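You operate a simulated robot arm through the tools that you are given. There is no shell and no other tool. Be economical: measure what you need, move in short steps, check, and stop when the job is done.

The job below is to be done with a simulated two-armed robot. You get a single attempt, and the scene is never put back.

## Task
Take the brine's temperature and set the temperature dial to it.
Fine: read it in the pot's well; thermometer back in its holder; stand the sample tub on the salt meter's seat.

It is judged by the outcome, as a careful person would: the job done as asked, and still so three seconds after it is handed in. It fails if anything else is knocked over, pushed out of place, dropped, spilled or broken.

## Robot
Two 6-joint arms with two-finger parallel grippers on one trunk, on a base that drives. Base frame: it is fixed to the floor where the robot stands at the start and does not move with it; the origin is under the middle of the robot, x ahead of it, y to its left, z up. Lengths are in m, angles in rad, forces in N, time in s.
The left shoulder is at the start at [0.05, 0.17, 1.11], the right one opposite. With the tool pointing down near the work surface each hand reaches from about 0.5 to 0.96 m from the robot's upright axis, wherever it stands, measured 20 degrees to its own side. Places, roughly: seat of the salt meter [0.6, 0, 0.9]; temperature dial [0.9, 0, 0.9]; thermometer holder [1, 0, 1.2]; well of the brine pot [0.8, -0.4, 1]. Payload 1.57 kg a hand.
The TCP of each hand is the grasp point between the finger pads, 0.03 m short of the fingertips. In the tool frame z runs along the fingers and y along their closing line. The gripper opens to 0.08 m. The fingers are 0.017 m wide and 0.012 m thick; the gripper's body (0.04 by 0.082 m) begins 0.08 m behind the TCP.
Orientation is told as [roll, pitch, yaw] about the base's x, y, z axes, in that order, counted from this pose: with the fingers straight down and closing along the base's y, the tool's x points along the base's -x, its y along +y and its z along -z.

## Interface
- The arms move only by the tool apply_moves. It takes "left_series", "right_series" or both (then of equal length, played together; a hand with none holds still); each is text: rows parted by semicolons, each of 7 numbers parted by spaces: the shift along the base's x, y, z in cm, then the turn, a rotation vector about the base's x, y, z in rad, then the gripper command, from -1 (fully open) to 1 (shut), values between in proportion. In form: x y z rx ry rz jaw; .... A call has 1 to 20 rows; each row is the pose to reach, as a shift and turn from the pose commanded when the call began. Rows are played at 5 a second. More than 0.05 m and 0.15 rad between two rows, or a gripper value outside its range, and nothing of the call is played. A pose out of reach is approached as far as the arm can. The call stops where the force on the tool passes 40 N (or 10 N more than at its start, if that is more) or the arm is blocked; 0.2 s more then pass. The fingers move at their own pace (about 0.072 m/s each) and stop on an object; they squeeze with about 24 N. The grip force told is the motor's: it shows also when the fingers shut on nothing. Time passes only in rows, and 0.2 s behind the last, so rows that repeat a pose let the fingers close. The reply holds the time, the measured pose of the TCP, the force on the tool along the base axes, the opening and the grip force, in the units named above and with some noise, with the torque about the TCP (base axes, N m) and any sound that the robot's microphone picked up.
- Cameras (640 x 400 px; columns grow to the right, rows downward): "scene" is now at [0.0468, -0.015, 1.6938]; the picture's right is [-0.17, -0.98, 0.00], its down [-0.60, 0.11, -0.80] and it looks along [0.78, -0.14, -0.61] (base axes); focal length 281 px, centre (320, 200). "left" rides on the left gripper at [0.072, 0.007, -0.122] in its tool frame; the picture's right is [-0.09, 1.00, 0.00], its down [-0.84, -0.08, -0.54] and it looks along [-0.54, -0.05, 0.84] (tool axes); focal length 238 px, centre (320, 200). "right" rides on the right gripper at [0.072, -0.007, -0.122] in its tool frame; the picture's right is [0.09, 1.00, 0.00], its down [-0.84, 0.08, -0.54] and it looks along [-0.54, 0.05, 0.84] (tool axes); focal length 238 px, centre (320, 200). There is no depth. A picture from a camera that has moved, and an enlarged one, comes with that camera's place and axes in the base frame and with its lens.
- get_image(camera): a new picture of that camera. It takes no simulated time.
- slide_trunk(by): slides the trunk up (or, below 0, down) by that many m; the arms and the scene camera ride with it, the base frame stays. It gives what a move gives, with no picture.
- base_move(legs): drives the robot by 1 to 6 legs, each [ahead, left, turn to the left] in m, m and rad, along the robot's own axes; the way and the turn of a leg run together, so that a leg with both is an arc; at most 1.5 m and 3.142 rad a leg. The arms and the cameras ride along, it lands a little off, and it stops where it bumps. It gives what a move gives.
- pan_tilt(pan, tilt): turns the head with the scene camera to pan (to the left, within 1.501 rad either way) and tilt (down, from -0.506 to 1.204), counted from straight ahead of the robot. It gives what a move gives.
- zoom(camera, box): a new picture of the part [left, top, right, bottom] of that camera's present view, enlarged. It takes no simulated time.
- hand_in(): hands the job in; it is judged then, once.

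Go step by step. Nothing tells you exact positions but the pictures and the camera data: compare them with the known pose of the tool, close in by small moves and look again before you grip or let go. The budget is 120 turns and 108 pictures, counting those below and the enlarged ones. Unless the task says otherwise, let go and move clear before handing in, and close with one line.

The tools are called as a command line: name --argument value ..., lists and objects as JSON in quotes. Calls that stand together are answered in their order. apply_moves: Moves the arms, as the interface text tells. Its arguments: {"type":"object","properties":{"left_series":{"type":"string"},"right_series":{"type":"string"}},"required":[]} The other tools are called the same way: slide_trunk (by) slides the trunk up or down; base_move (legs) drives the base; pan_tilt (pan, tilt) turns the head that bears the scene camera; get_image (camera) takes a picture; zoom (camera, box) takes an enlarged picture of a part of a camera's view; hand_in () hands the job in.

At the start:

```text
t: 0.0
left_eef_pos: [0.6289, 0.1407, 1.0015]
left_orientation: [-0.001, -0.003, -0.001]
left_force: [-0.6, 1.3, -0.3]
left_ft_torque: [0.02, 0.01, 0.0]
left_grip_width: 0.0802
left_grip_force: 0.0
right_eef_pos: [0.6477, -0.3011, 1.0005]
right_orientation: [0.001, -0.001, -0.001]
right_force: [0.1, -0.1, -0.1]
right_ft_torque: [0.02, 0.0, 0.02]
right_grip_width: 0.0802
right_grip_force: 0.0
trunk travel left (down, up): [-0.725, 0.245]
robot x, y, heading: [-0.0004, -0.0023, -0.001]
head pan, tilt: [-0.175, 0.651]
```

scene: 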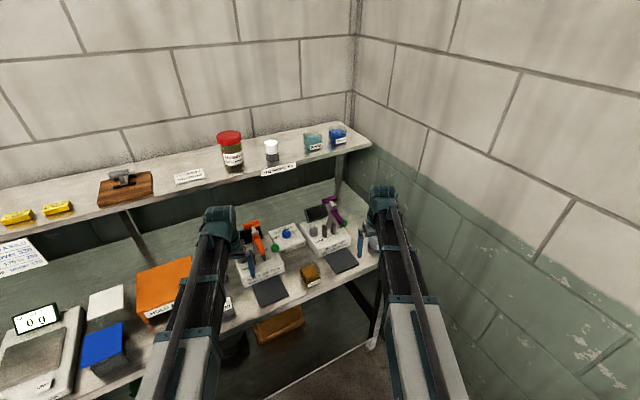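
right: 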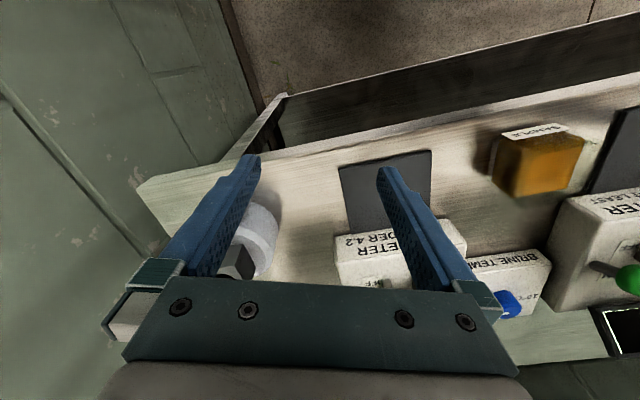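
left: 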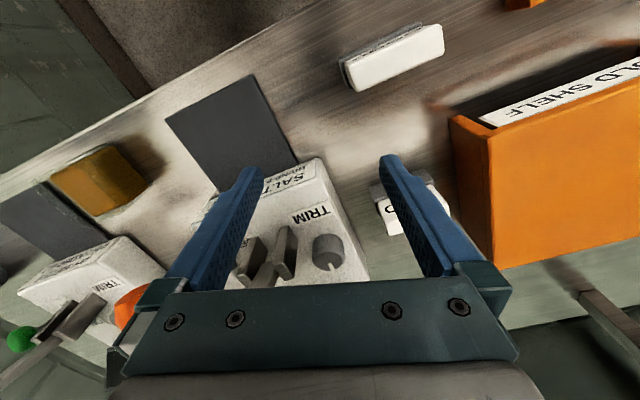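

The bench carries several meters, dials, and a corner with pots. I'll zoom in on the working area before moving.

zoom --camera "scene" --box '[220, 180, 400, 300]'

zoom --camera "scene" --box '[180, 110, 380, 220]'

zoom --camera "scene" --box '[0, 230, 220, 390]'

```text
3.33 times, centred on (310, 240) of scene
camera zoom: at [0.0468, -0.015, 1.6938], right [-0.17, -0.98, 0.0], down [-0.6, 0.11, -0.8], along [0.78, -0.14, -0.61], focal length 936 px, centre (353, 67)
```

zoom: 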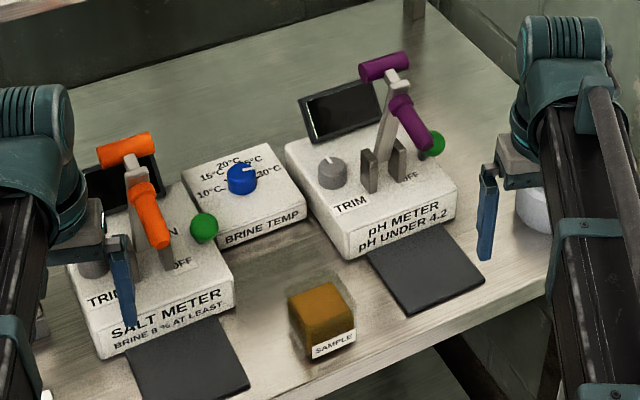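

```text
3.20 times, centred on (280, 165) of scene
camera zoom: at [0.0468, -0.015, 1.6938], right [-0.17, -0.98, 0.0], down [-0.6, 0.11, -0.8], along [0.78, -0.14, -0.61], focal length 899 px, centre (448, 312)
```

zoom: 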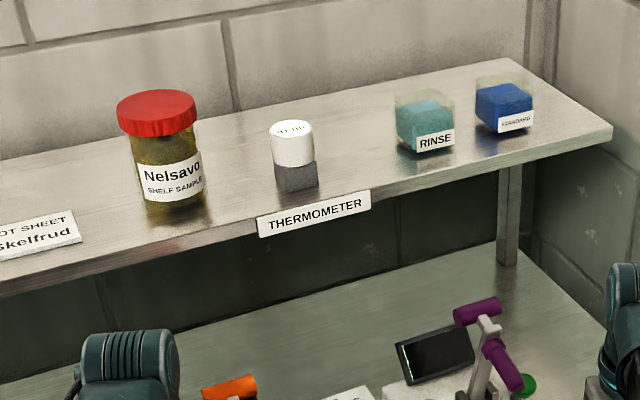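

```text
2.50 times, centred on (110, 310) of scene
camera zoom: at [0.0468, -0.015, 1.6938], right [-0.17, -0.98, 0.0], down [-0.6, 0.11, -0.8], along [0.78, -0.14, -0.61], focal length 702 px, centre (845, -75)
```

zoom: 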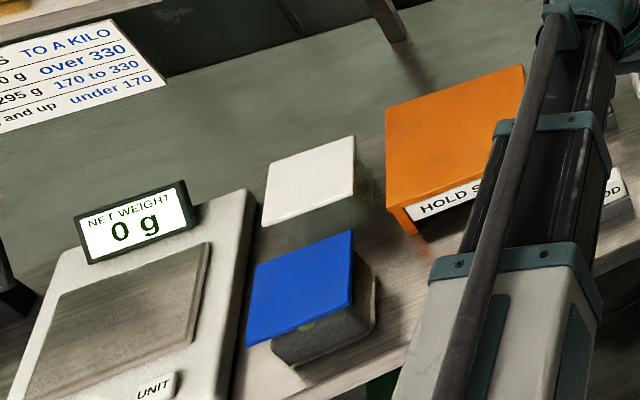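

The thermometer is the white-capped item in a grey holder on the shelf near (1.0, 0, 1.2). The tub is the amber cube near (0.63, -0.09), and the salt meter's seat is the dark plate near (0.62, 0.05). I'll look at the pot next.

zoom --camera "right" --box '[140, 140, 340, 300]'

apply_moves --right_series "0 3 4 0 0 0 -1; 0 6 8 0 0 0 -1; 0 9 12 0 0 0 -1; 0 12 15 0 0 0 -1; -3 14 17 0 0 0 -1"

pan_tilt --pan -0.4 --tilt 0.7

get_image --camera "scene"

get_image --camera "right"

```text
2.50 times, centred on (240, 220) of right
camera zoom: at [0.577, -0.3085, 1.1219], right [-0.09, 1.0, 0.0], down [0.84, 0.08, 0.54], along [0.54, 0.05, -0.84], focal length 596 px, centre (520, 150)
```

zoom: 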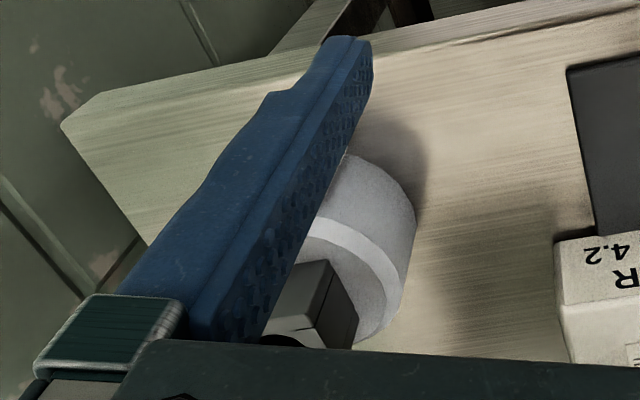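

```text
t: 1.2
left_eef_pos: [0.6284, 0.1408, 1.0]
left_orientation: [0.001, -0.002, 0.0]
left_force: [0.0, -0.5, 0.3]
left_ft_torque: [-0.01, 0.01, 0.02]
left_grip_width: 0.0798
left_grip_force: 0.0
right_eef_pos: [0.6223, -0.1637, 1.0004]
right_orientation: [0.0, -0.002, 0.0]
right_force: [-0.8, -0.2, 0.5]
right_ft_torque: [0.0, 0.03, 0.0]
right_grip_width: 0.0803
right_grip_force: 0.0
right hand out of reach, approached as far as the arm can: row 1, 2, 3, 4, 5
trunk travel left (down, up): [-0.725, 0.245]
robot x, y, heading: [-0.001, 0.0016, 0.0]
head pan, tilt: [-0.175, 0.651]
```

```text
t: 1.9
left_eef_pos: [0.629, 0.1409, 0.9998]
left_orientation: [0.001, 0.0, -0.001]
left_force: [-0.4, -0.1, -0.2]
left_ft_torque: [-0.01, 0.02, 0.0]
left_grip_width: 0.0799
left_grip_force: 0.0
right_eef_pos: [0.623, -0.1645, 0.9998]
right_orientation: [0.0, -0.002, 0.001]
right_force: [-0.1, 1.1, -0.4]
right_ft_torque: [0.0, -0.02, -0.02]
right_grip_width: 0.0798
right_grip_force: 0.0
trunk travel left (down, up): [-0.725, 0.245]
robot x, y, heading: [-0.0038, -0.0007, 0.002]
head pan, tilt: [-0.4, 0.7]
```

```text
100 pictures are left
camera scene: at [0.0396, -0.0329, 1.6895], right [-0.39, -0.92, 0.0], down [-0.59, 0.25, -0.77], along [0.7, -0.3, -0.64], focal length 281 px, centre (320, 200)
```

scene: 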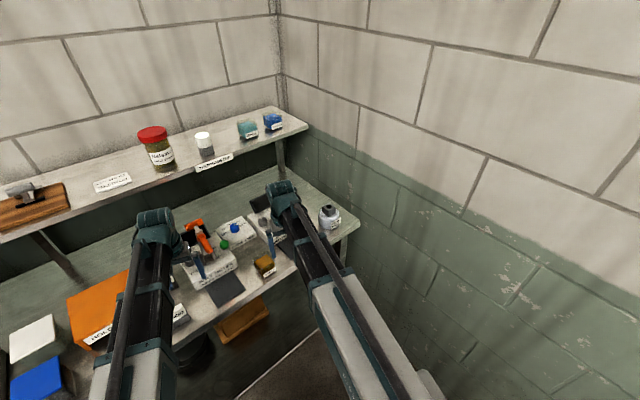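

```text
99 pictures are left
camera right: at [0.5509, -0.172, 1.122], right [-0.09, 1.0, 0.0], down [0.84, 0.08, 0.54], along [0.54, 0.05, -0.84], focal length 238 px, centre (320, 200)
```

right: 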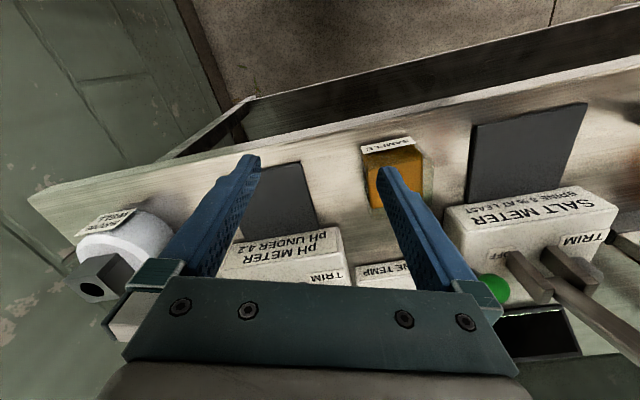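

zoom --camera "scene" --box '[170, 180, 370, 305]'

zoom --camera "scene" --box '[300, 195, 350, 235]'

zoom --camera "scene" --box '[180, 120, 240, 170]'

```text
3.20 times, centred on (270, 242) of scene
camera zoom: at [0.0396, -0.0329, 1.6895], right [-0.39, -0.92, 0.0], down [-0.59, 0.25, -0.77], along [0.7, -0.3, -0.64], focal length 899 px, centre (480, 64)
```

zoom: 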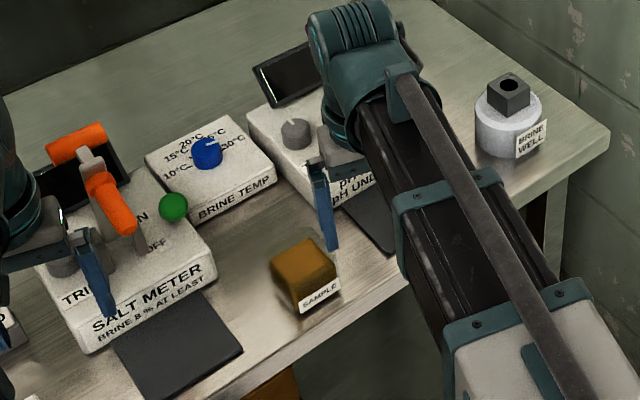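

```text
10.00 times, centred on (325, 215) of scene
camera zoom: at [0.0396, -0.0329, 1.6895], right [-0.39, -0.92, 0.0], down [-0.59, 0.25, -0.77], along [0.7, -0.3, -0.64], focal length 2809 px, centre (270, 50)
```

zoom: 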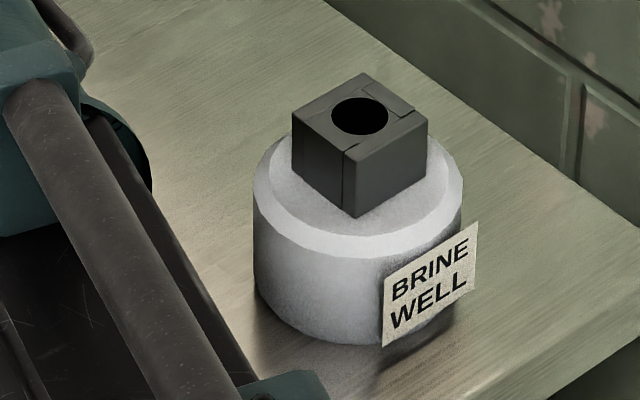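

```text
8.00 times, centred on (210, 145) of scene
camera zoom: at [0.0396, -0.0329, 1.6895], right [-0.39, -0.92, 0.0], down [-0.59, 0.25, -0.77], along [0.7, -0.3, -0.64], focal length 2247 px, centre (1200, 640)
```

zoom: 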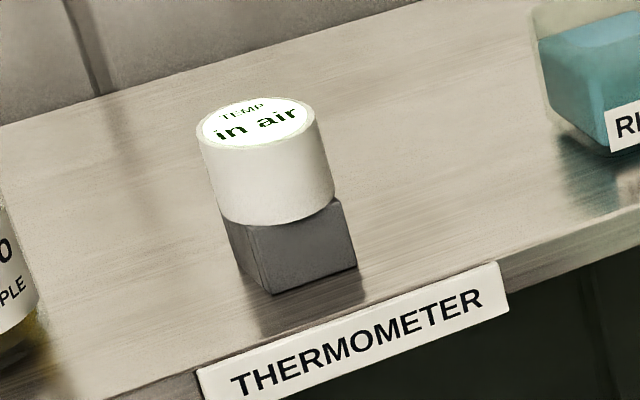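

The tub stands near (0.635, -0.09). I'll do the tub first, from this stance, and centre the right hand above it to look.

apply_moves --right_series "0.5 3.5 0 0 0 0 -1; 1 7 0 0 0 0 -1; 1 7 0 0 0 0 -1"

get_image --camera "right"

get_image --camera "left"

```text
t: 2.8
left_eef_pos: [0.6285, 0.1394, 1.0002]
left_orientation: [0.0, -0.002, -0.001]
left_force: [0.2, 0.6, -0.2]
left_ft_torque: [0.0, -0.03, 0.0]
left_grip_width: 0.08
left_grip_force: 0.1
right_eef_pos: [0.6316, -0.0932, 0.9991]
right_orientation: [-0.001, 0.0, 0.0]
right_force: [-0.6, 0.4, -0.6]
right_ft_torque: [0.02, -0.02, -0.01]
right_grip_width: 0.0798
right_grip_force: 0.0
trunk travel left (down, up): [-0.725, 0.245]
robot x, y, heading: [0.0009, 0.0013, -0.003]
head pan, tilt: [-0.4, 0.7]
```

```text
95 pictures are left
camera right: at [0.5601, -0.1009, 1.1219], right [-0.09, 1.0, 0.0], down [0.84, 0.08, 0.54], along [0.54, 0.05, -0.84], focal length 238 px, centre (320, 200)
```

right: 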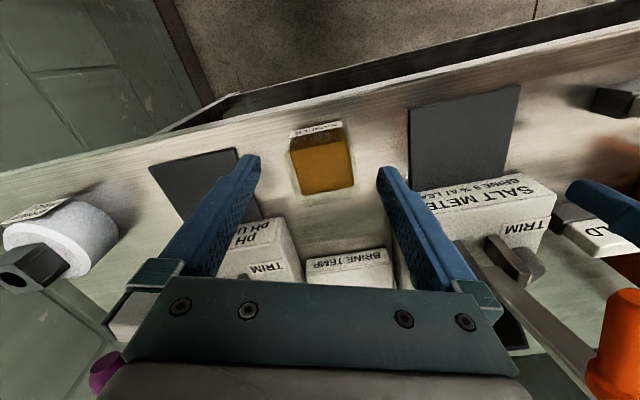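

```text
94 pictures are left
camera left: at [0.5565, 0.1459, 1.1225], right [0.09, 1.0, 0.0], down [0.84, -0.08, 0.54], along [0.54, -0.05, -0.84], focal length 238 px, centre (320, 200)
```

left: 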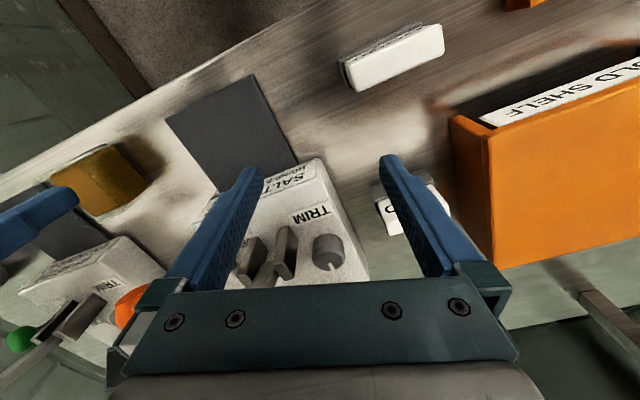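

zoom --camera "right" --box '[260, 90, 540, 265]'

```text
2.29 times, centred on (400, 178) of right
camera zoom: at [0.5601, -0.1009, 1.1219], right [-0.09, 1.0, 0.0], down [0.84, 0.08, 0.54], along [0.54, 0.05, -0.84], focal length 545 px, centre (137, 251)
```

zoom: 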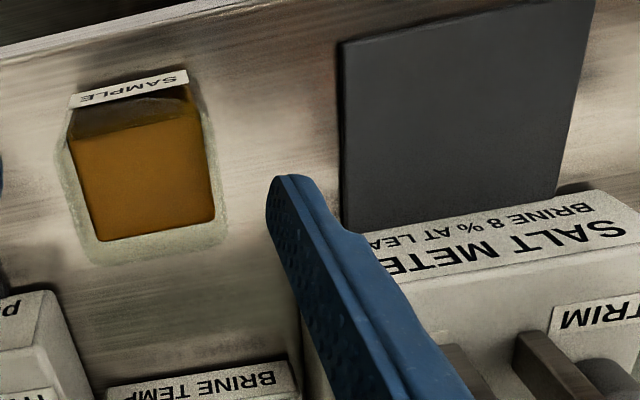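

The tub is about 6 cm wide, centred near (0.65, -0.09) and yawed about +0.33, in line with the bench. I'll turn the wrist, go lower and look again.

apply_moves --right_series "0.7 0 0 0 0 0.12 -1; 1.4 0 -0.5 0 0 0.24 -1; 1.8 0 -1 0 0 0.33 -1; 1.8 0 -1 0 0 0.33 -1"

get_image --camera "right"

zoom --camera "scene" --box '[190, 210, 310, 310]'

```text
t: 3.8
left_eef_pos: [0.6292, 0.1395, 1.0003]
left_orientation: [-0.001, -0.002, 0.001]
left_force: [-0.6, -0.8, -0.1]
left_ft_torque: [0.02, 0.0, 0.01]
left_grip_width: 0.0798
left_grip_force: 0.2
right_eef_pos: [0.6496, -0.0912, 0.9997]
right_orientation: [0.001, 0.0, 0.332]
right_force: [-1.2, 0.3, -0.7]
right_ft_torque: [0.0, 0.02, 0.01]
right_grip_width: 0.0798
right_grip_force: 0.1
right hand out of reach, approached as far as the arm can: row 2, 3, 4
trunk travel left (down, up): [-0.725, 0.245]
robot x, y, heading: [0.0026, -0.0008, 0.004]
head pan, tilt: [-0.4, 0.7]
```

```text
92 pictures are left
camera right: at [0.5839, -0.122, 1.1219], right [-0.41, 0.91, 0.0], down [0.77, 0.35, 0.54], along [0.49, 0.22, -0.84], focal length 238 px, centre (320, 200)
```

right: 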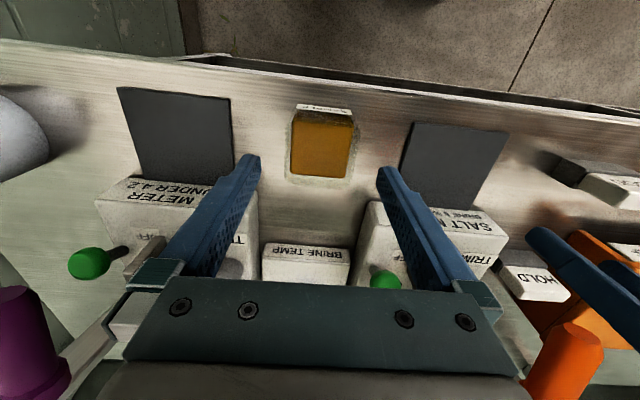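

```text
4.00 times, centred on (250, 260) of scene
camera zoom: at [0.0396, -0.033, 1.6895], right [-0.39, -0.92, 0.0], down [-0.59, 0.25, -0.76], along [0.7, -0.3, -0.64], focal length 1124 px, centre (600, -40)
```

zoom: 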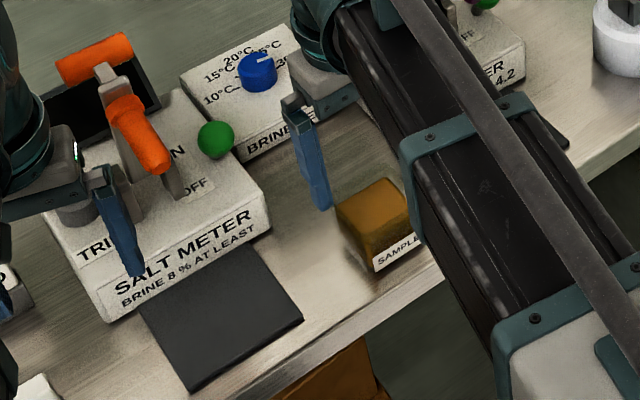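

The hand's z stays at 1.0 whatever I ask, so the trunk seems to be what sets the height. I'll see how the left hand answers to backing off and tilting, since it must clear the bench when the trunk goes down.

apply_moves --left_series "-4 0 0 0 0 0 -1; -8 1 0 0 0 0 -1; -12 3 0 0 0 0 -1; -12 3 0 0.15 0 0 -1; -12 4 1 0.3 0 0 -1;-12 5 1 0.45 0 0 -1;-12 6 1 0.45 0 0 -1"

```text
t: 5.3
left_eef_pos: [0.5078, 0.1987, 1.0224]
left_orientation: [0.45, -0.001, -0.002]
left_force: [0.0, -0.4, 0.7]
left_ft_torque: [-0.01, 0.0, -0.01]
left_grip_width: 0.0796
left_grip_force: 0.0
left hand out of reach, approached as far as the arm can: row 6, 7
right_eef_pos: [0.6488, -0.0908, 0.9995]
right_orientation: [0.0, -0.001, 0.331]
right_force: [0.3, 0.3, -1.2]
right_ft_torque: [0.0, -0.03, -0.01]
right_grip_width: 0.0798
right_grip_force: 0.0
trunk travel left (down, up): [-0.725, 0.245]
robot x, y, heading: [0.0004, 0.0006, -0.002]
head pan, tilt: [-0.4, 0.7]
```

The tool hangs 0.225 m under a wrist at fixed height, so z comes from the trunk or from tilting. I'll tilt the left hand up and out of the way.

apply_moves --left_series "0 2.9 1.7 0.15 0 0 -1; 0 5.5 3.8 0.3 0 0 -1; 0 7.8 6.3 0.45 0 0 -1; 0 9.7 9.1 0.6 0 0 -1; 0 11.2 12.1 0.75 0 0 -1; 0 12.2 15.3 0.9 0 0 -1; 0 12.2 15.3 0.9 0 0 -1"

pan_tilt --pan -0.1 --tilt 0.8

get_image --camera "scene"

```text
t: 7.0
left_eef_pos: [0.5061, 0.3227, 1.1714]
left_orientation: [1.355, -0.001, -0.001]
left_force: [0.1, 0.0, 0.9]
left_ft_torque: [0.02, 0.0, -0.03]
left_grip_width: 0.0801
left_grip_force: 0.0
right_eef_pos: [0.6491, -0.0902, 1.0]
right_orientation: [0.0, 0.001, 0.329]
right_force: [-0.7, 0.0, -0.7]
right_ft_torque: [0.02, 0.02, 0.0]
right_grip_width: 0.0801
right_grip_force: 0.0
trunk travel left (down, up): [-0.725, 0.245]
robot x, y, heading: [0.0009, 0.0037, -0.002]
head pan, tilt: [-0.4, 0.7]
```

```text
t: 7.8
left_eef_pos: [0.5063, 0.3217, 1.1717]
left_orientation: [1.354, 0.002, -0.003]
left_force: [0.6, 0.4, -0.1]
left_ft_torque: [0.04, 0.01, -0.01]
left_grip_width: 0.0797
left_grip_force: 0.1
right_eef_pos: [0.6493, -0.0913, 0.9987]
right_orientation: [0.0, -0.001, 0.331]
right_force: [0.3, 0.9, 0.6]
right_ft_torque: [0.02, -0.02, 0.01]
right_grip_width: 0.0799
right_grip_force: 0.1
trunk travel left (down, up): [-0.725, 0.245]
robot x, y, heading: [-0.0022, -0.0019, 0.002]
head pan, tilt: [-0.099, 0.799]
```

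```text
90 pictures are left
camera scene: at [0.0416, -0.008, 1.6813], right [-0.1, -0.99, 0.0], down [-0.71, 0.07, -0.7], along [0.69, -0.07, -0.72], focal length 281 px, centre (320, 200)
```

scene: 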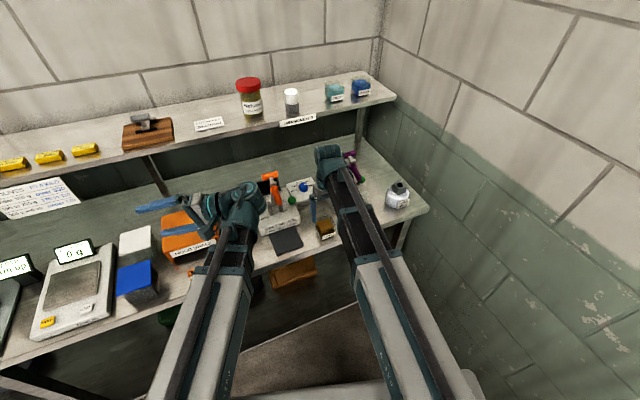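

The left hand is now clear above the orange box (top about 0.96). The right hand looks centred over the tub, so I'll lower the trunk part of the way.

slide_trunk --by -0.045

get_image --camera "right"

```text
t: 8.6
left_eef_pos: [0.5066, 0.3227, 1.1264]
left_orientation: [1.353, 0.001, -0.001]
left_force: [0.0, 0.5, -0.3]
left_ft_torque: [-0.01, -0.03, 0.01]
left_grip_width: 0.0801
left_grip_force: 0.1
right_eef_pos: [0.6491, -0.0914, 0.955]
right_orientation: [-0.001, 0.0, 0.33]
right_force: [0.5, -0.2, -0.1]
right_ft_torque: [0.0, 0.01, 0.0]
right_grip_width: 0.0801
right_grip_force: 0.0
trunk travel left (down, up): [-0.68, 0.29]
robot x, y, heading: [0.0017, 0.0016, -0.001]
head pan, tilt: [-0.099, 0.799]
```

```text
89 pictures are left
camera right: at [0.5836, -0.1219, 1.077], right [-0.41, 0.91, 0.0], down [0.77, 0.34, 0.54], along [0.49, 0.22, -0.84], focal length 238 px, centre (320, 200)
```

right: 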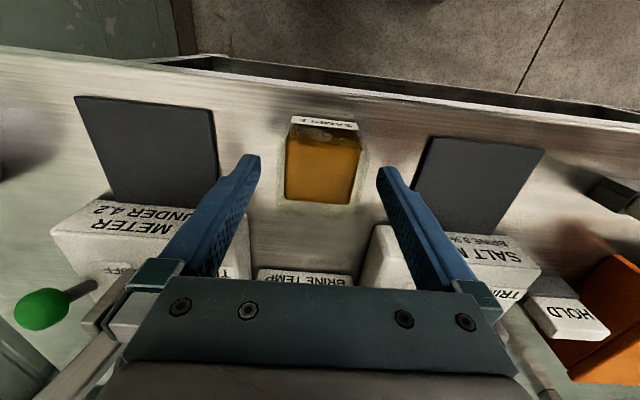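

slide_trunk --by -0.035

get_image --camera "right"

zoom --camera "scene" --box '[250, 160, 390, 260]'

```text
t: 9.4
left_eef_pos: [0.5057, 0.3231, 1.0924]
left_orientation: [1.352, -0.001, -0.002]
left_force: [-0.3, -0.2, -0.8]
left_ft_torque: [-0.03, 0.03, -0.03]
left_grip_width: 0.0799
left_grip_force: 0.0
right_eef_pos: [0.6491, -0.092, 0.9193]
right_orientation: [0.001, 0.0, 0.33]
right_force: [-0.2, 0.3, -1.0]
right_ft_torque: [0.0, -0.02, 0.0]
right_grip_width: 0.0801
right_grip_force: 0.1
trunk travel left (down, up): [-0.645, 0.325]
robot x, y, heading: [0.0033, -0.0013, 0.0]
head pan, tilt: [-0.099, 0.799]
```

```text
88 pictures are left
camera right: at [0.5837, -0.1219, 1.042], right [-0.41, 0.91, 0.0], down [0.77, 0.34, 0.54], along [0.49, 0.22, -0.84], focal length 238 px, centre (320, 200)
```

right: 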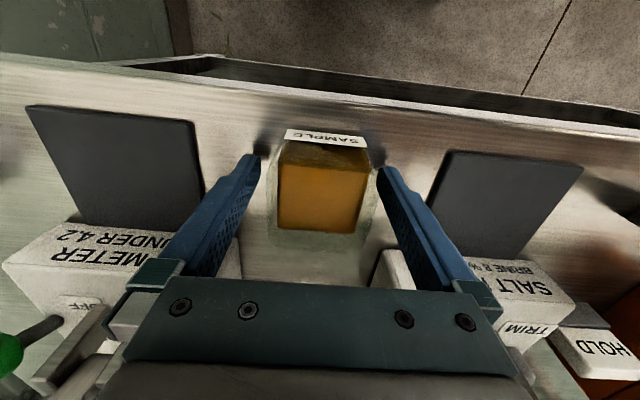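

```text
4.00 times, centred on (320, 210) of scene
camera zoom: at [0.0414, -0.0079, 1.6013], right [-0.1, -1.0, 0.0], down [-0.71, 0.07, -0.7], along [0.69, -0.07, -0.72], focal length 1124 px, centre (320, 160)
```

zoom: 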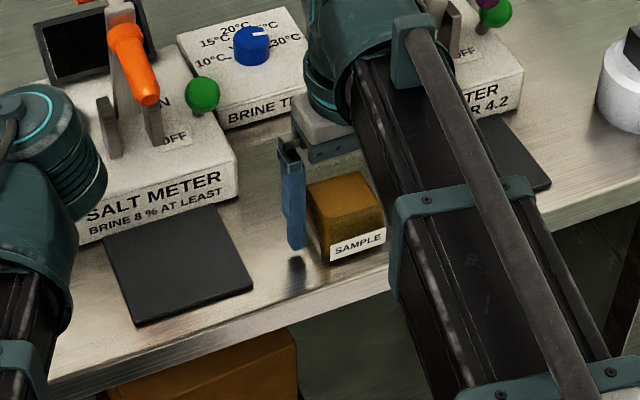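

apply_moves --right_series "0 0.2 0 0 0 0 -1; 0 0.2 0 0 0 0 -0.4; 0 0.2 0 0 0 0 0.2; 0 0.2 0 0 0 0 0.2;0 0.2 0 0 0 0 0.2;0 0.2 0 0 0 0 0.2"

get_image --camera "right"

```text
t: 10.8
left_eef_pos: [0.5066, 0.324, 1.0923]
left_orientation: [1.352, -0.001, -0.001]
left_force: [0.2, -0.2, -1.6]
left_ft_torque: [0.01, 0.03, 0.0]
left_grip_width: 0.08
left_grip_force: 0.2
right_eef_pos: [0.6497, -0.089, 0.9197]
right_orientation: [0.0, 0.0, 0.329]
right_force: [-0.6, -0.6, 0.8]
right_ft_torque: [-0.03, 0.01, -0.03]
right_grip_width: 0.0599
right_grip_force: 24.3
trunk travel left (down, up): [-0.645, 0.325]
robot x, y, heading: [0.001, -0.0004, 0.003]
head pan, tilt: [-0.099, 0.799]
```

```text
86 pictures are left
camera right: at [0.5839, -0.1196, 1.042], right [-0.41, 0.91, 0.0], down [0.77, 0.34, 0.54], along [0.49, 0.22, -0.84], focal length 238 px, centre (320, 200)
```

right: 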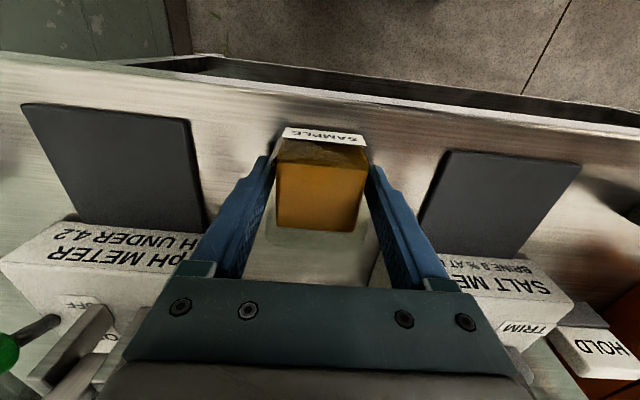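

Gripped at 0.060 m wide. I'll lift a little, move the left arm further left for clearance, then carry the tub over the seat (centre about (0.627, 0.05)).

slide_trunk --by 0.035

apply_moves --left_series "0 4 0 0 0 0 -1; 0 8 0 0 0 0 -1; 0 11 0 0 0 0 -1; 0 11 0 0 0 0 -1; 0 11 0 0 0 0 -1; 0 11 0 0 0 0 -1; 0 11 0 0 0 0 -1; 0 11 0 0 0 0 -1; 0 11 0 0 0 0 -1; 0 11 0 0 0 0 -1" --right_series "0 0 0 0 0 0 0.2; 0 0 0 0 0 0 0.2; -0.4 2 0 0 0 0 0.2; -0.8 4 0 0 0 0 0.2; -1.2 6 0 0 0 0 0.2; -1.6 8 0 0 0 0 0.2; -1.9 10 0 0 0 0 0.2; -2.2 12 0 0 0 0 0.2; -2.5 13.9 0 0 0 0 0.2; -2.5 13.9 0 0 0 0 0.2"

get_image --camera "right"

zoom --camera "scene" --box '[220, 160, 360, 260]'

```text
t: 11.6
left_eef_pos: [0.5072, 0.3229, 1.1267]
left_orientation: [1.353, -0.001, -0.001]
left_force: [-0.1, -0.3, 1.0]
left_ft_torque: [0.02, -0.01, 0.02]
left_grip_width: 0.08
left_grip_force: 0.0
right_eef_pos: [0.6485, -0.0884, 0.9546]
right_orientation: [0.001, -0.002, 0.329]
right_force: [0.1, -0.2, -1.0]
right_ft_torque: [0.01, 0.0, -0.04]
right_grip_width: 0.0596
right_grip_force: 24.5
trunk travel left (down, up): [-0.68, 0.29]
robot x, y, heading: [-0.0008, 0.0008, -0.003]
head pan, tilt: [-0.099, 0.799]
```

```text
t: 13.5
left_eef_pos: [0.5069, 0.4331, 1.1277]
left_orientation: [1.352, 0.001, -0.006]
left_force: [0.9, 0.0, -0.5]
left_ft_torque: [-0.01, 0.01, -0.01]
left_grip_width: 0.0797
left_grip_force: 0.2
right_eef_pos: [0.6287, 0.0222, 0.9552]
right_orientation: [-0.011, 0.0, 0.307]
right_force: [2.6, -16.3, 0.5]
right_ft_torque: [1.79, 0.2, -0.65]
right_grip_width: 0.0596
right_grip_force: 24.3
right hand out of reach, approached as far as the arm can: row 7
trunk travel left (down, up): [-0.68, 0.29]
robot x, y, heading: [0.0041, -0.0035, -0.002]
head pan, tilt: [-0.099, 0.799]
stopped in row 9 (right hand): the force on the tool passed its limit at 49 N (the readings are from after the stop); the commanded pose is now the measured one
```

```text
85 pictures are left
camera right: at [0.5617, -0.0058, 1.0772], right [-0.39, 0.92, -0.01], down [0.77, 0.33, 0.54], along [0.5, 0.2, -0.84], focal length 238 px, centre (320, 200)
```

right: 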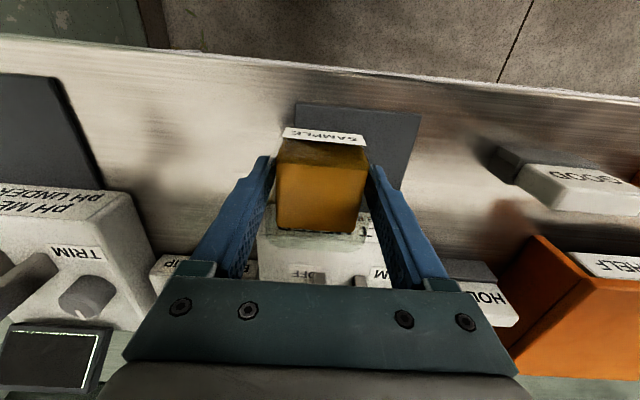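

```text
4.00 times, centred on (290, 210) of scene
camera zoom: at [0.0416, -0.0089, 1.6363], right [-0.1, -0.99, 0.0], down [-0.71, 0.07, -0.7], along [0.69, -0.07, -0.72], focal length 1124 px, centre (440, 160)
```

zoom: 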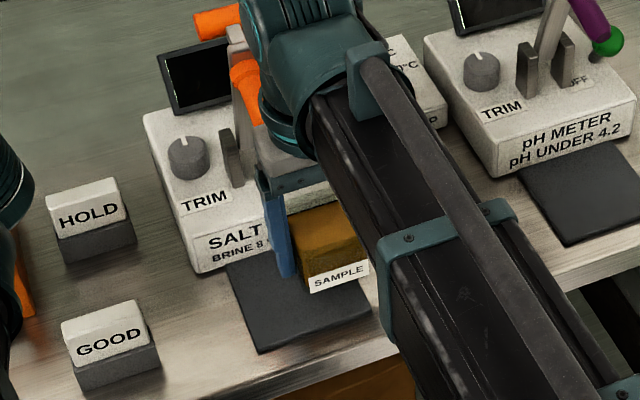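

The gripper body hit the orange lever on the salt meter. I'll back off the way I came and check the lever.

apply_moves --right_series "0 -2 0 0 0 0 0.2; 0.5 -5 0 0 0 0 0.2; 0.5 -8 0 0 0 0.02 0.2; 0.5 -8 0 0 0 0.02 0.2"

zoom --camera "scene" --box '[220, 150, 360, 250]'

```text
t: 14.5
left_eef_pos: [0.5066, 0.4335, 1.1262]
left_orientation: [1.35, 0.001, -0.002]
left_force: [-0.6, -0.2, 0.0]
left_ft_torque: [0.01, -0.01, -0.01]
left_grip_width: 0.08
left_grip_force: 0.1
right_eef_pos: [0.6332, -0.0521, 0.9544]
right_orientation: [-0.009, 0.0, 0.336]
right_force: [0.3, 1.1, -1.0]
right_ft_torque: [0.0, 0.02, 0.0]
right_grip_width: 0.0598
right_grip_force: 24.5
trunk travel left (down, up): [-0.68, 0.29]
robot x, y, heading: [-0.0024, -0.0028, -0.001]
head pan, tilt: [-0.099, 0.799]
```

```text
4.00 times, centred on (290, 200) of scene
camera zoom: at [0.0417, -0.0082, 1.6363], right [-0.1, -0.99, 0.0], down [-0.71, 0.07, -0.7], along [0.69, -0.07, -0.72], focal length 1124 px, centre (440, 200)
```

zoom: 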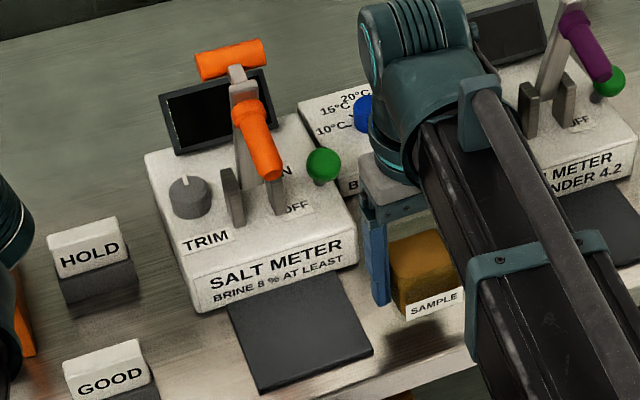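

The lever looks unmoved; its orange grip overhangs the seat, so a vertical hand won't fit there. I'll set the tub back down, regrip it with the hand tilted about the closing line so the body stays behind the lever, and go in again.

apply_moves --right_series "0.6 -2 0 0 0 0 0.2; 1.2 -3.7 0 0 0 0 0.2; 1.2 -3.7 0 0 0 0 0.2"

slide_trunk --by -0.035

```text
t: 15.3
left_eef_pos: [0.506, 0.4339, 1.1264]
left_orientation: [1.348, 0.001, -0.004]
left_force: [0.0, -0.3, -0.5]
left_ft_torque: [-0.03, -0.02, 0.0]
left_grip_width: 0.0799
left_grip_force: 0.1
right_eef_pos: [0.6449, -0.0931, 0.954]
right_orientation: [-0.008, 0.0, 0.335]
right_force: [0.6, 0.5, -1.7]
right_ft_torque: [-0.04, 0.02, 0.03]
right_grip_width: 0.0598
right_grip_force: 24.6
trunk travel left (down, up): [-0.68, 0.29]
robot x, y, heading: [-0.004, -0.0024, -0.004]
head pan, tilt: [-0.099, 0.799]
```

```text
t: 16.1
left_eef_pos: [0.5066, 0.4331, 1.0916]
left_orientation: [1.35, 0.001, -0.006]
left_force: [-0.7, 0.7, 0.4]
left_ft_torque: [-0.02, -0.01, 0.05]
left_grip_width: 0.08
left_grip_force: 0.1
right_eef_pos: [0.6449, -0.0932, 0.9203]
right_orientation: [-0.008, 0.002, 0.334]
right_force: [0.2, -0.2, -1.3]
right_ft_torque: [-0.04, 0.0, -0.02]
right_grip_width: 0.0595
right_grip_force: 24.1
trunk travel left (down, up): [-0.645, 0.325]
robot x, y, heading: [0.0011, -0.0038, 0.002]
head pan, tilt: [-0.099, 0.799]
```

slide_trunk --by -0.001

apply_moves --right_series "0 0 0 0 0 0 -1; 0 0 0 0 0 0 -1; 0 0 0.21 0.045 -0.13 0 -1; 0 0 0.84 0.089 -0.26 0 -1; 0 0 1.9 0.134 -0.39 0 -1; 0 0 3.3 0.178 -0.52 0 -1; 0 0 3.3 0.178 -0.52 0 -1"

get_image --camera "right"

zoom --camera "scene" --box '[250, 150, 390, 250]'

```text
t: 16.6
left_eef_pos: [0.506, 0.4345, 1.0907]
left_orientation: [1.35, 0.0, -0.002]
left_force: [0.1, 0.5, 0.1]
left_ft_torque: [0.01, -0.02, 0.02]
left_grip_width: 0.0801
left_grip_force: 0.2
right_eef_pos: [0.6456, -0.0929, 0.9181]
right_orientation: [-0.008, 0.0, 0.332]
right_force: [1.1, 0.6, 6.0]
right_ft_torque: [0.16, 0.11, -0.06]
right_grip_width: 0.0599
right_grip_force: 24.6
trunk travel left (down, up): [-0.644, 0.326]
robot x, y, heading: [0.0002, 0.0014, -0.001]
head pan, tilt: [-0.099, 0.799]
```

```text
t: 18.2
left_eef_pos: [0.5058, 0.4336, 1.0905]
left_orientation: [1.349, -0.001, -0.004]
left_force: [0.1, -0.3, -0.3]
left_ft_torque: [0.0, -0.01, 0.01]
left_grip_width: 0.08
left_grip_force: 0.0
right_eef_pos: [0.6454, -0.0924, 0.9505]
right_orientation: [-0.012, -0.552, 0.334]
right_force: [0.0, 0.9, -0.4]
right_ft_torque: [-0.02, 0.01, 0.02]
right_grip_width: 0.0799
right_grip_force: 0.0
trunk travel left (down, up): [-0.644, 0.326]
robot x, y, heading: [0.001, -0.0042, -0.006]
head pan, tilt: [-0.099, 0.799]
```

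```text
82 pictures are left
camera right: at [0.5299, -0.1395, 1.0179], right [-0.4, 0.92, -0.06], down [0.38, 0.22, 0.9], along [0.84, 0.33, -0.43], focal length 238 px, centre (320, 200)
```

right: 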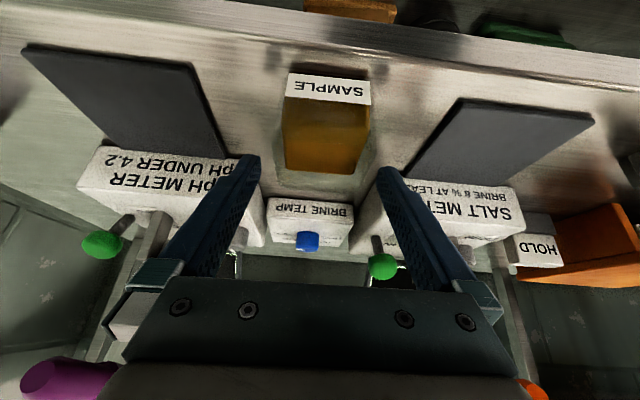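

```text
4.00 times, centred on (320, 200) of scene
camera zoom: at [0.0416, -0.0083, 1.6003], right [-0.1, -0.99, 0.0], down [-0.71, 0.07, -0.7], along [0.69, -0.07, -0.72], focal length 1124 px, centre (320, 200)
```

zoom: 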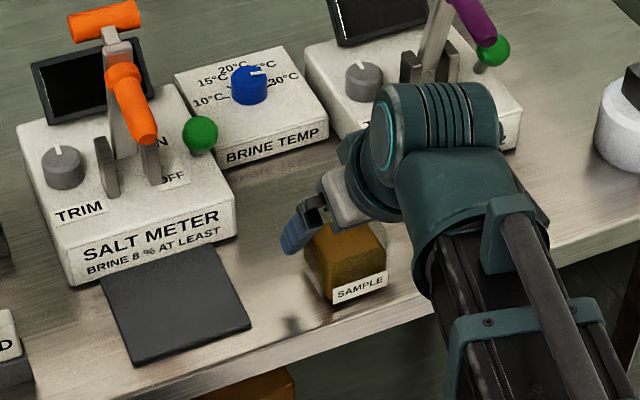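

slide_trunk --by -0.035

get_image --camera "right"

```text
t: 19.0
left_eef_pos: [0.5062, 0.4343, 1.0556]
left_orientation: [1.349, 0.001, -0.003]
left_force: [0.1, -0.6, -0.6]
left_ft_torque: [-0.02, 0.02, 0.01]
left_grip_width: 0.08
left_grip_force: 0.2
right_eef_pos: [0.6455, -0.0919, 0.9163]
right_orientation: [-0.011, -0.55, 0.336]
right_force: [1.0, 0.6, 0.3]
right_ft_torque: [-0.01, 0.02, 0.0]
right_grip_width: 0.0798
right_grip_force: 0.0
trunk travel left (down, up): [-0.609, 0.361]
robot x, y, heading: [0.0011, -0.0022, 0.005]
head pan, tilt: [-0.099, 0.799]
```

```text
80 pictures are left
camera right: at [0.5297, -0.1394, 0.983], right [-0.4, 0.92, -0.06], down [0.38, 0.22, 0.9], along [0.84, 0.33, -0.43], focal length 238 px, centre (320, 200)
```

right: 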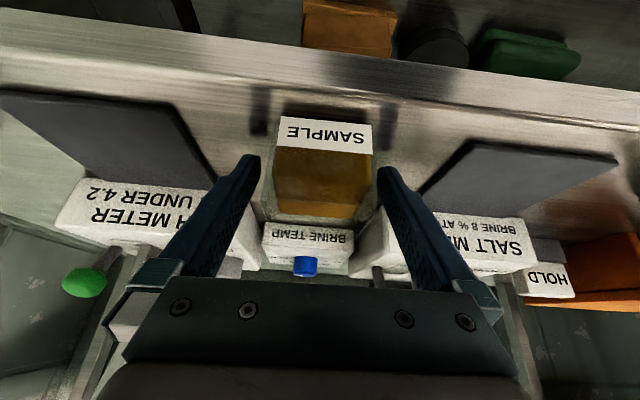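

apply_moves --right_series "0 0 0 0 0 0 -0.4; 0 0 0 0 0 0 0.2; 0 0 0 0 0 0 0.2; 0 0 0 0 0 0 0.2; 0 0 0 0 0 0 0.2"

slide_trunk --by 0.03

get_image --camera "right"

zoom --camera "scene" --box '[250, 150, 390, 250]'

```text
t: 20.2
left_eef_pos: [0.5051, 0.4342, 1.0555]
left_orientation: [1.35, 0.0, -0.004]
left_force: [0.1, -0.2, 0.3]
left_ft_torque: [0.0, -0.01, 0.01]
left_grip_width: 0.08
left_grip_force: 0.1
right_eef_pos: [0.6469, -0.0917, 0.9163]
right_orientation: [-0.011, -0.551, 0.335]
right_force: [0.4, 0.4, 0.0]
right_ft_torque: [0.09, -0.03, -0.01]
right_grip_width: 0.0596
right_grip_force: 23.8
trunk travel left (down, up): [-0.609, 0.361]
robot x, y, heading: [0.0032, 0.0009, -0.006]
head pan, tilt: [-0.099, 0.799]
```

```text
t: 20.9
left_eef_pos: [0.5054, 0.4338, 1.0866]
left_orientation: [1.349, 0.001, -0.004]
left_force: [-0.1, -0.5, -0.5]
left_ft_torque: [0.02, -0.01, -0.03]
left_grip_width: 0.0798
left_grip_force: 0.1
right_eef_pos: [0.6466, -0.093, 0.9466]
right_orientation: [-0.01, -0.549, 0.335]
right_force: [0.0, -0.1, -1.3]
right_ft_torque: [0.02, 0.02, 0.0]
right_grip_width: 0.06
right_grip_force: 24.2
trunk travel left (down, up): [-0.639, 0.331]
robot x, y, heading: [0.0019, 0.0013, 0.0]
head pan, tilt: [-0.099, 0.799]
```

```text
79 pictures are left
camera right: at [0.5299, -0.1394, 1.0129], right [-0.4, 0.92, -0.06], down [0.38, 0.22, 0.9], along [0.84, 0.33, -0.44], focal length 238 px, centre (320, 200)
```

right: 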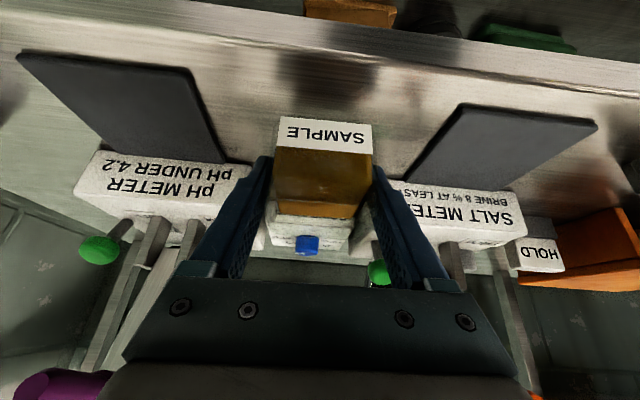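

```text
4.00 times, centred on (320, 200) of scene
camera zoom: at [0.0419, -0.0083, 1.5953], right [-0.1, -0.99, 0.0], down [-0.71, 0.07, -0.7], along [0.69, -0.07, -0.72], focal length 1124 px, centre (320, 200)
```

zoom: 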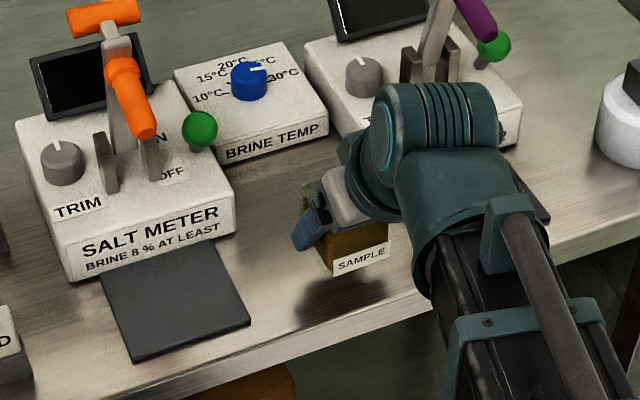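

apply_moves --right_series "-0.6 2 0 0 0 0 0.2; -1.2 4 0 0 0 0 0.2; -1.8 6 0 0 0 0 0.2; -2.3 8 0 0 0 0 0.2; -2.3 8 0 0 0 0 0.2"

zoom --camera "scene" --box '[220, 150, 360, 250]'

get_image --camera "right"

```text
t: 22.1
left_eef_pos: [0.506, 0.4336, 1.087]
left_orientation: [1.349, 0.001, -0.004]
left_force: [-0.1, 0.4, -0.1]
left_ft_torque: [-0.01, 0.01, 0.02]
left_grip_width: 0.0802
left_grip_force: 0.0
right_eef_pos: [0.6237, -0.0121, 0.9461]
right_orientation: [-0.01, -0.549, 0.336]
right_force: [-0.2, 0.1, -1.0]
right_ft_torque: [-0.03, -0.01, 0.02]
right_grip_width: 0.0597
right_grip_force: 24.3
trunk travel left (down, up): [-0.639, 0.331]
robot x, y, heading: [-0.0021, -0.0026, -0.001]
head pan, tilt: [-0.099, 0.799]
```

```text
4.00 times, centred on (290, 200) of scene
camera zoom: at [0.0417, -0.0082, 1.5953], right [-0.1, -0.99, 0.0], down [-0.71, 0.07, -0.7], along [0.69, -0.07, -0.72], focal length 1124 px, centre (440, 200)
```

zoom: 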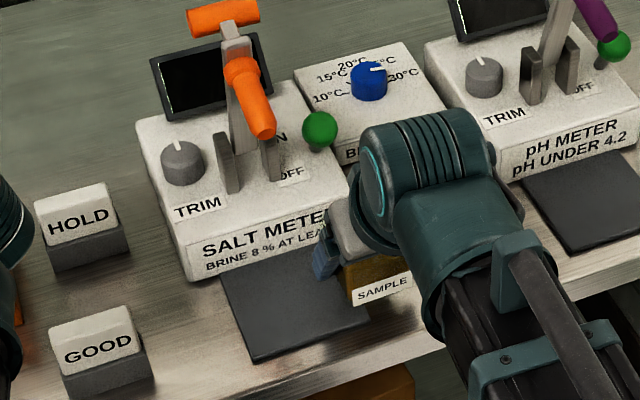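

```text
76 pictures are left
camera right: at [0.5075, -0.0591, 1.0129], right [-0.4, 0.92, -0.06], down [0.38, 0.22, 0.9], along [0.84, 0.33, -0.44], focal length 238 px, centre (320, 200)
```

right: 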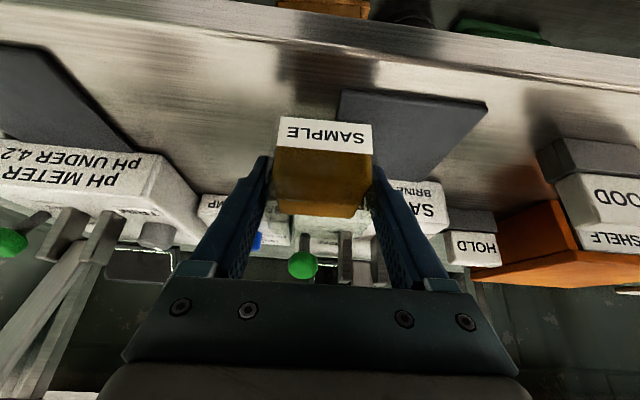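

apply_moves --right_series "0 2 0 0 0 0 0.2; 0.1 4 0 0 0 0 0.2; 0.1 6 0 0 0 0 0.2; 0.1 6 0 0 0 0 0.2"

zoom --camera "scene" --box '[220, 150, 360, 250]'

get_image --camera "right"

```text
t: 23.1
left_eef_pos: [0.5052, 0.4341, 1.0849]
left_orientation: [1.349, 0.0, -0.004]
left_force: [-0.5, 0.2, 0.1]
left_ft_torque: [0.03, 0.01, -0.01]
left_grip_width: 0.0801
left_grip_force: 0.0
right_eef_pos: [0.6245, 0.046, 0.9457]
right_orientation: [-0.01, -0.55, 0.334]
right_force: [0.6, 0.9, -2.1]
right_ft_torque: [0.0, -0.05, 0.01]
right_grip_width: 0.0596
right_grip_force: 24.5
trunk travel left (down, up): [-0.639, 0.331]
robot x, y, heading: [-0.0007, -0.0004, -0.004]
head pan, tilt: [-0.099, 0.799]
```

```text
4.00 times, centred on (290, 200) of scene
camera zoom: at [0.0417, -0.0082, 1.5953], right [-0.1, -0.99, 0.0], down [-0.71, 0.07, -0.7], along [0.69, -0.07, -0.72], focal length 1124 px, centre (440, 200)
```

zoom: 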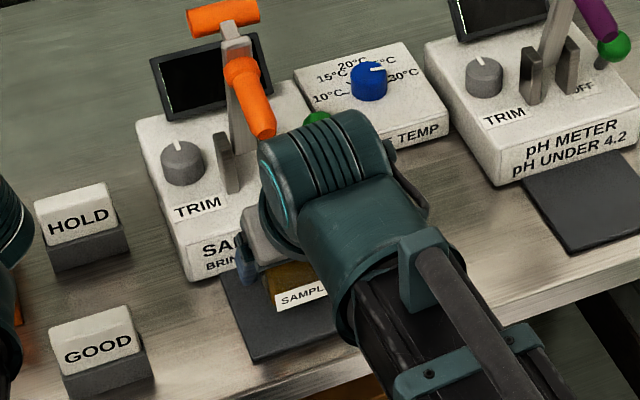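

```text
74 pictures are left
camera right: at [0.5085, -0.0007, 1.0129], right [-0.4, 0.92, -0.06], down [0.38, 0.22, 0.9], along [0.84, 0.33, -0.44], focal length 238 px, centre (320, 200)
```

right: 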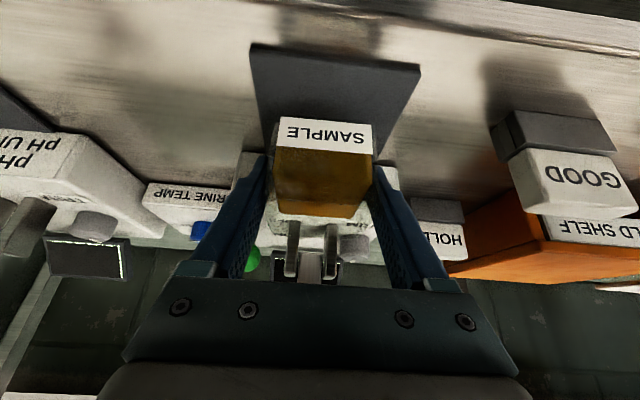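

apply_moves --right_series "-0.4 0.1 0 0 0 0 0.2; -0.4 0.1 0 0 0 0 0.2"

slide_trunk --by -0.018

get_image --camera "right"

zoom --camera "scene" --box '[250, 180, 320, 245]'

```text
t: 23.7
left_eef_pos: [0.5067, 0.4334, 1.0861]
left_orientation: [1.347, -0.001, -0.004]
left_force: [0.3, 1.0, 0.2]
left_ft_torque: [0.05, 0.01, -0.01]
left_grip_width: 0.08
left_grip_force: 0.0
right_eef_pos: [0.6196, 0.0482, 0.946]
right_orientation: [-0.01, -0.549, 0.336]
right_force: [0.0, -0.6, -1.1]
right_ft_torque: [0.01, 0.01, -0.01]
right_grip_width: 0.0598
right_grip_force: 24.5
trunk travel left (down, up): [-0.639, 0.331]
robot x, y, heading: [0.0005, -0.0013, -0.001]
head pan, tilt: [-0.099, 0.799]
```

```text
t: 24.4
left_eef_pos: [0.5066, 0.4342, 1.0677]
left_orientation: [1.35, 0.0, -0.003]
left_force: [0.6, -1.3, 0.0]
left_ft_torque: [0.01, -0.02, -0.01]
left_grip_width: 0.0799
left_grip_force: 0.0
right_eef_pos: [0.6202, 0.0485, 0.9279]
right_orientation: [-0.009, -0.548, 0.337]
right_force: [0.0, 0.3, -1.4]
right_ft_torque: [-0.03, -0.01, -0.01]
right_grip_width: 0.0597
right_grip_force: 24.3
trunk travel left (down, up): [-0.621, 0.349]
robot x, y, heading: [-0.0, 0.0011, -0.002]
head pan, tilt: [-0.099, 0.799]
```

```text
73 pictures are left
camera right: at [0.5045, 0.0012, 0.9949], right [-0.4, 0.92, -0.06], down [0.38, 0.22, 0.9], along [0.84, 0.33, -0.43], focal length 238 px, centre (320, 200)
```

right: 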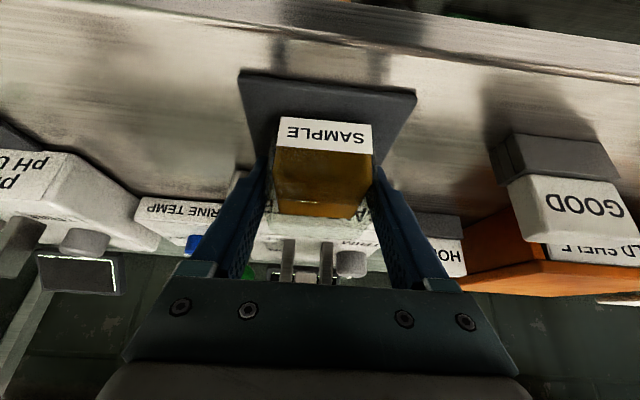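

```text
6.15 times, centred on (285, 212) of scene
camera zoom: at [0.0416, -0.0083, 1.5772], right [-0.1, -0.99, 0.0], down [-0.71, 0.07, -0.7], along [0.69, -0.07, -0.72], focal length 1729 px, centre (535, 123)
```

zoom: 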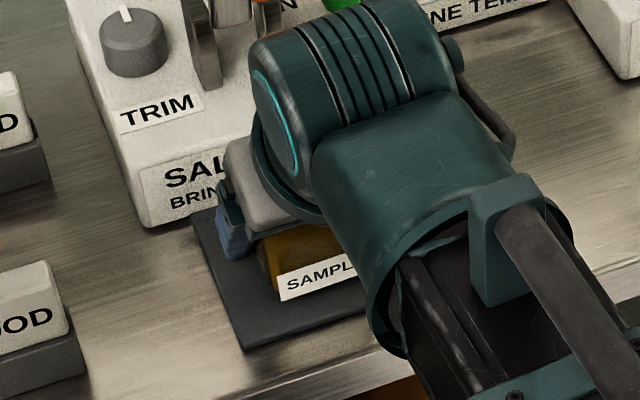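

slide_trunk --by -0.004

slide_trunk --by -0.002

```text
t: 24.9
left_eef_pos: [0.5058, 0.434, 1.0635]
left_orientation: [1.35, 0.001, -0.003]
left_force: [0.2, -0.4, 0.0]
left_ft_torque: [0.0, -0.01, 0.01]
left_grip_width: 0.08
left_grip_force: 0.0
right_eef_pos: [0.6219, 0.0477, 0.9235]
right_orientation: [-0.01, -0.549, 0.333]
right_force: [-0.5, 1.3, -1.2]
right_ft_torque: [-0.01, -0.01, -0.03]
right_grip_width: 0.0599
right_grip_force: 24.2
trunk travel left (down, up): [-0.617, 0.353]
robot x, y, heading: [0.0033, 0.0019, -0.002]
head pan, tilt: [-0.099, 0.799]
```

```text
t: 25.4
left_eef_pos: [0.5058, 0.4345, 1.0626]
left_orientation: [1.348, 0.0, -0.003]
left_force: [-1.4, 0.3, 0.1]
left_ft_torque: [0.0, -0.01, -0.01]
left_grip_width: 0.0801
left_grip_force: 0.1
right_eef_pos: [0.6211, 0.0475, 0.9214]
right_orientation: [-0.011, -0.549, 0.334]
right_force: [0.0, 0.2, 0.2]
right_ft_torque: [0.04, 0.0, -0.03]
right_grip_width: 0.0597
right_grip_force: 24.3
trunk travel left (down, up): [-0.615, 0.355]
robot x, y, heading: [-0.0002, -0.0008, -0.002]
head pan, tilt: [-0.099, 0.799]
```

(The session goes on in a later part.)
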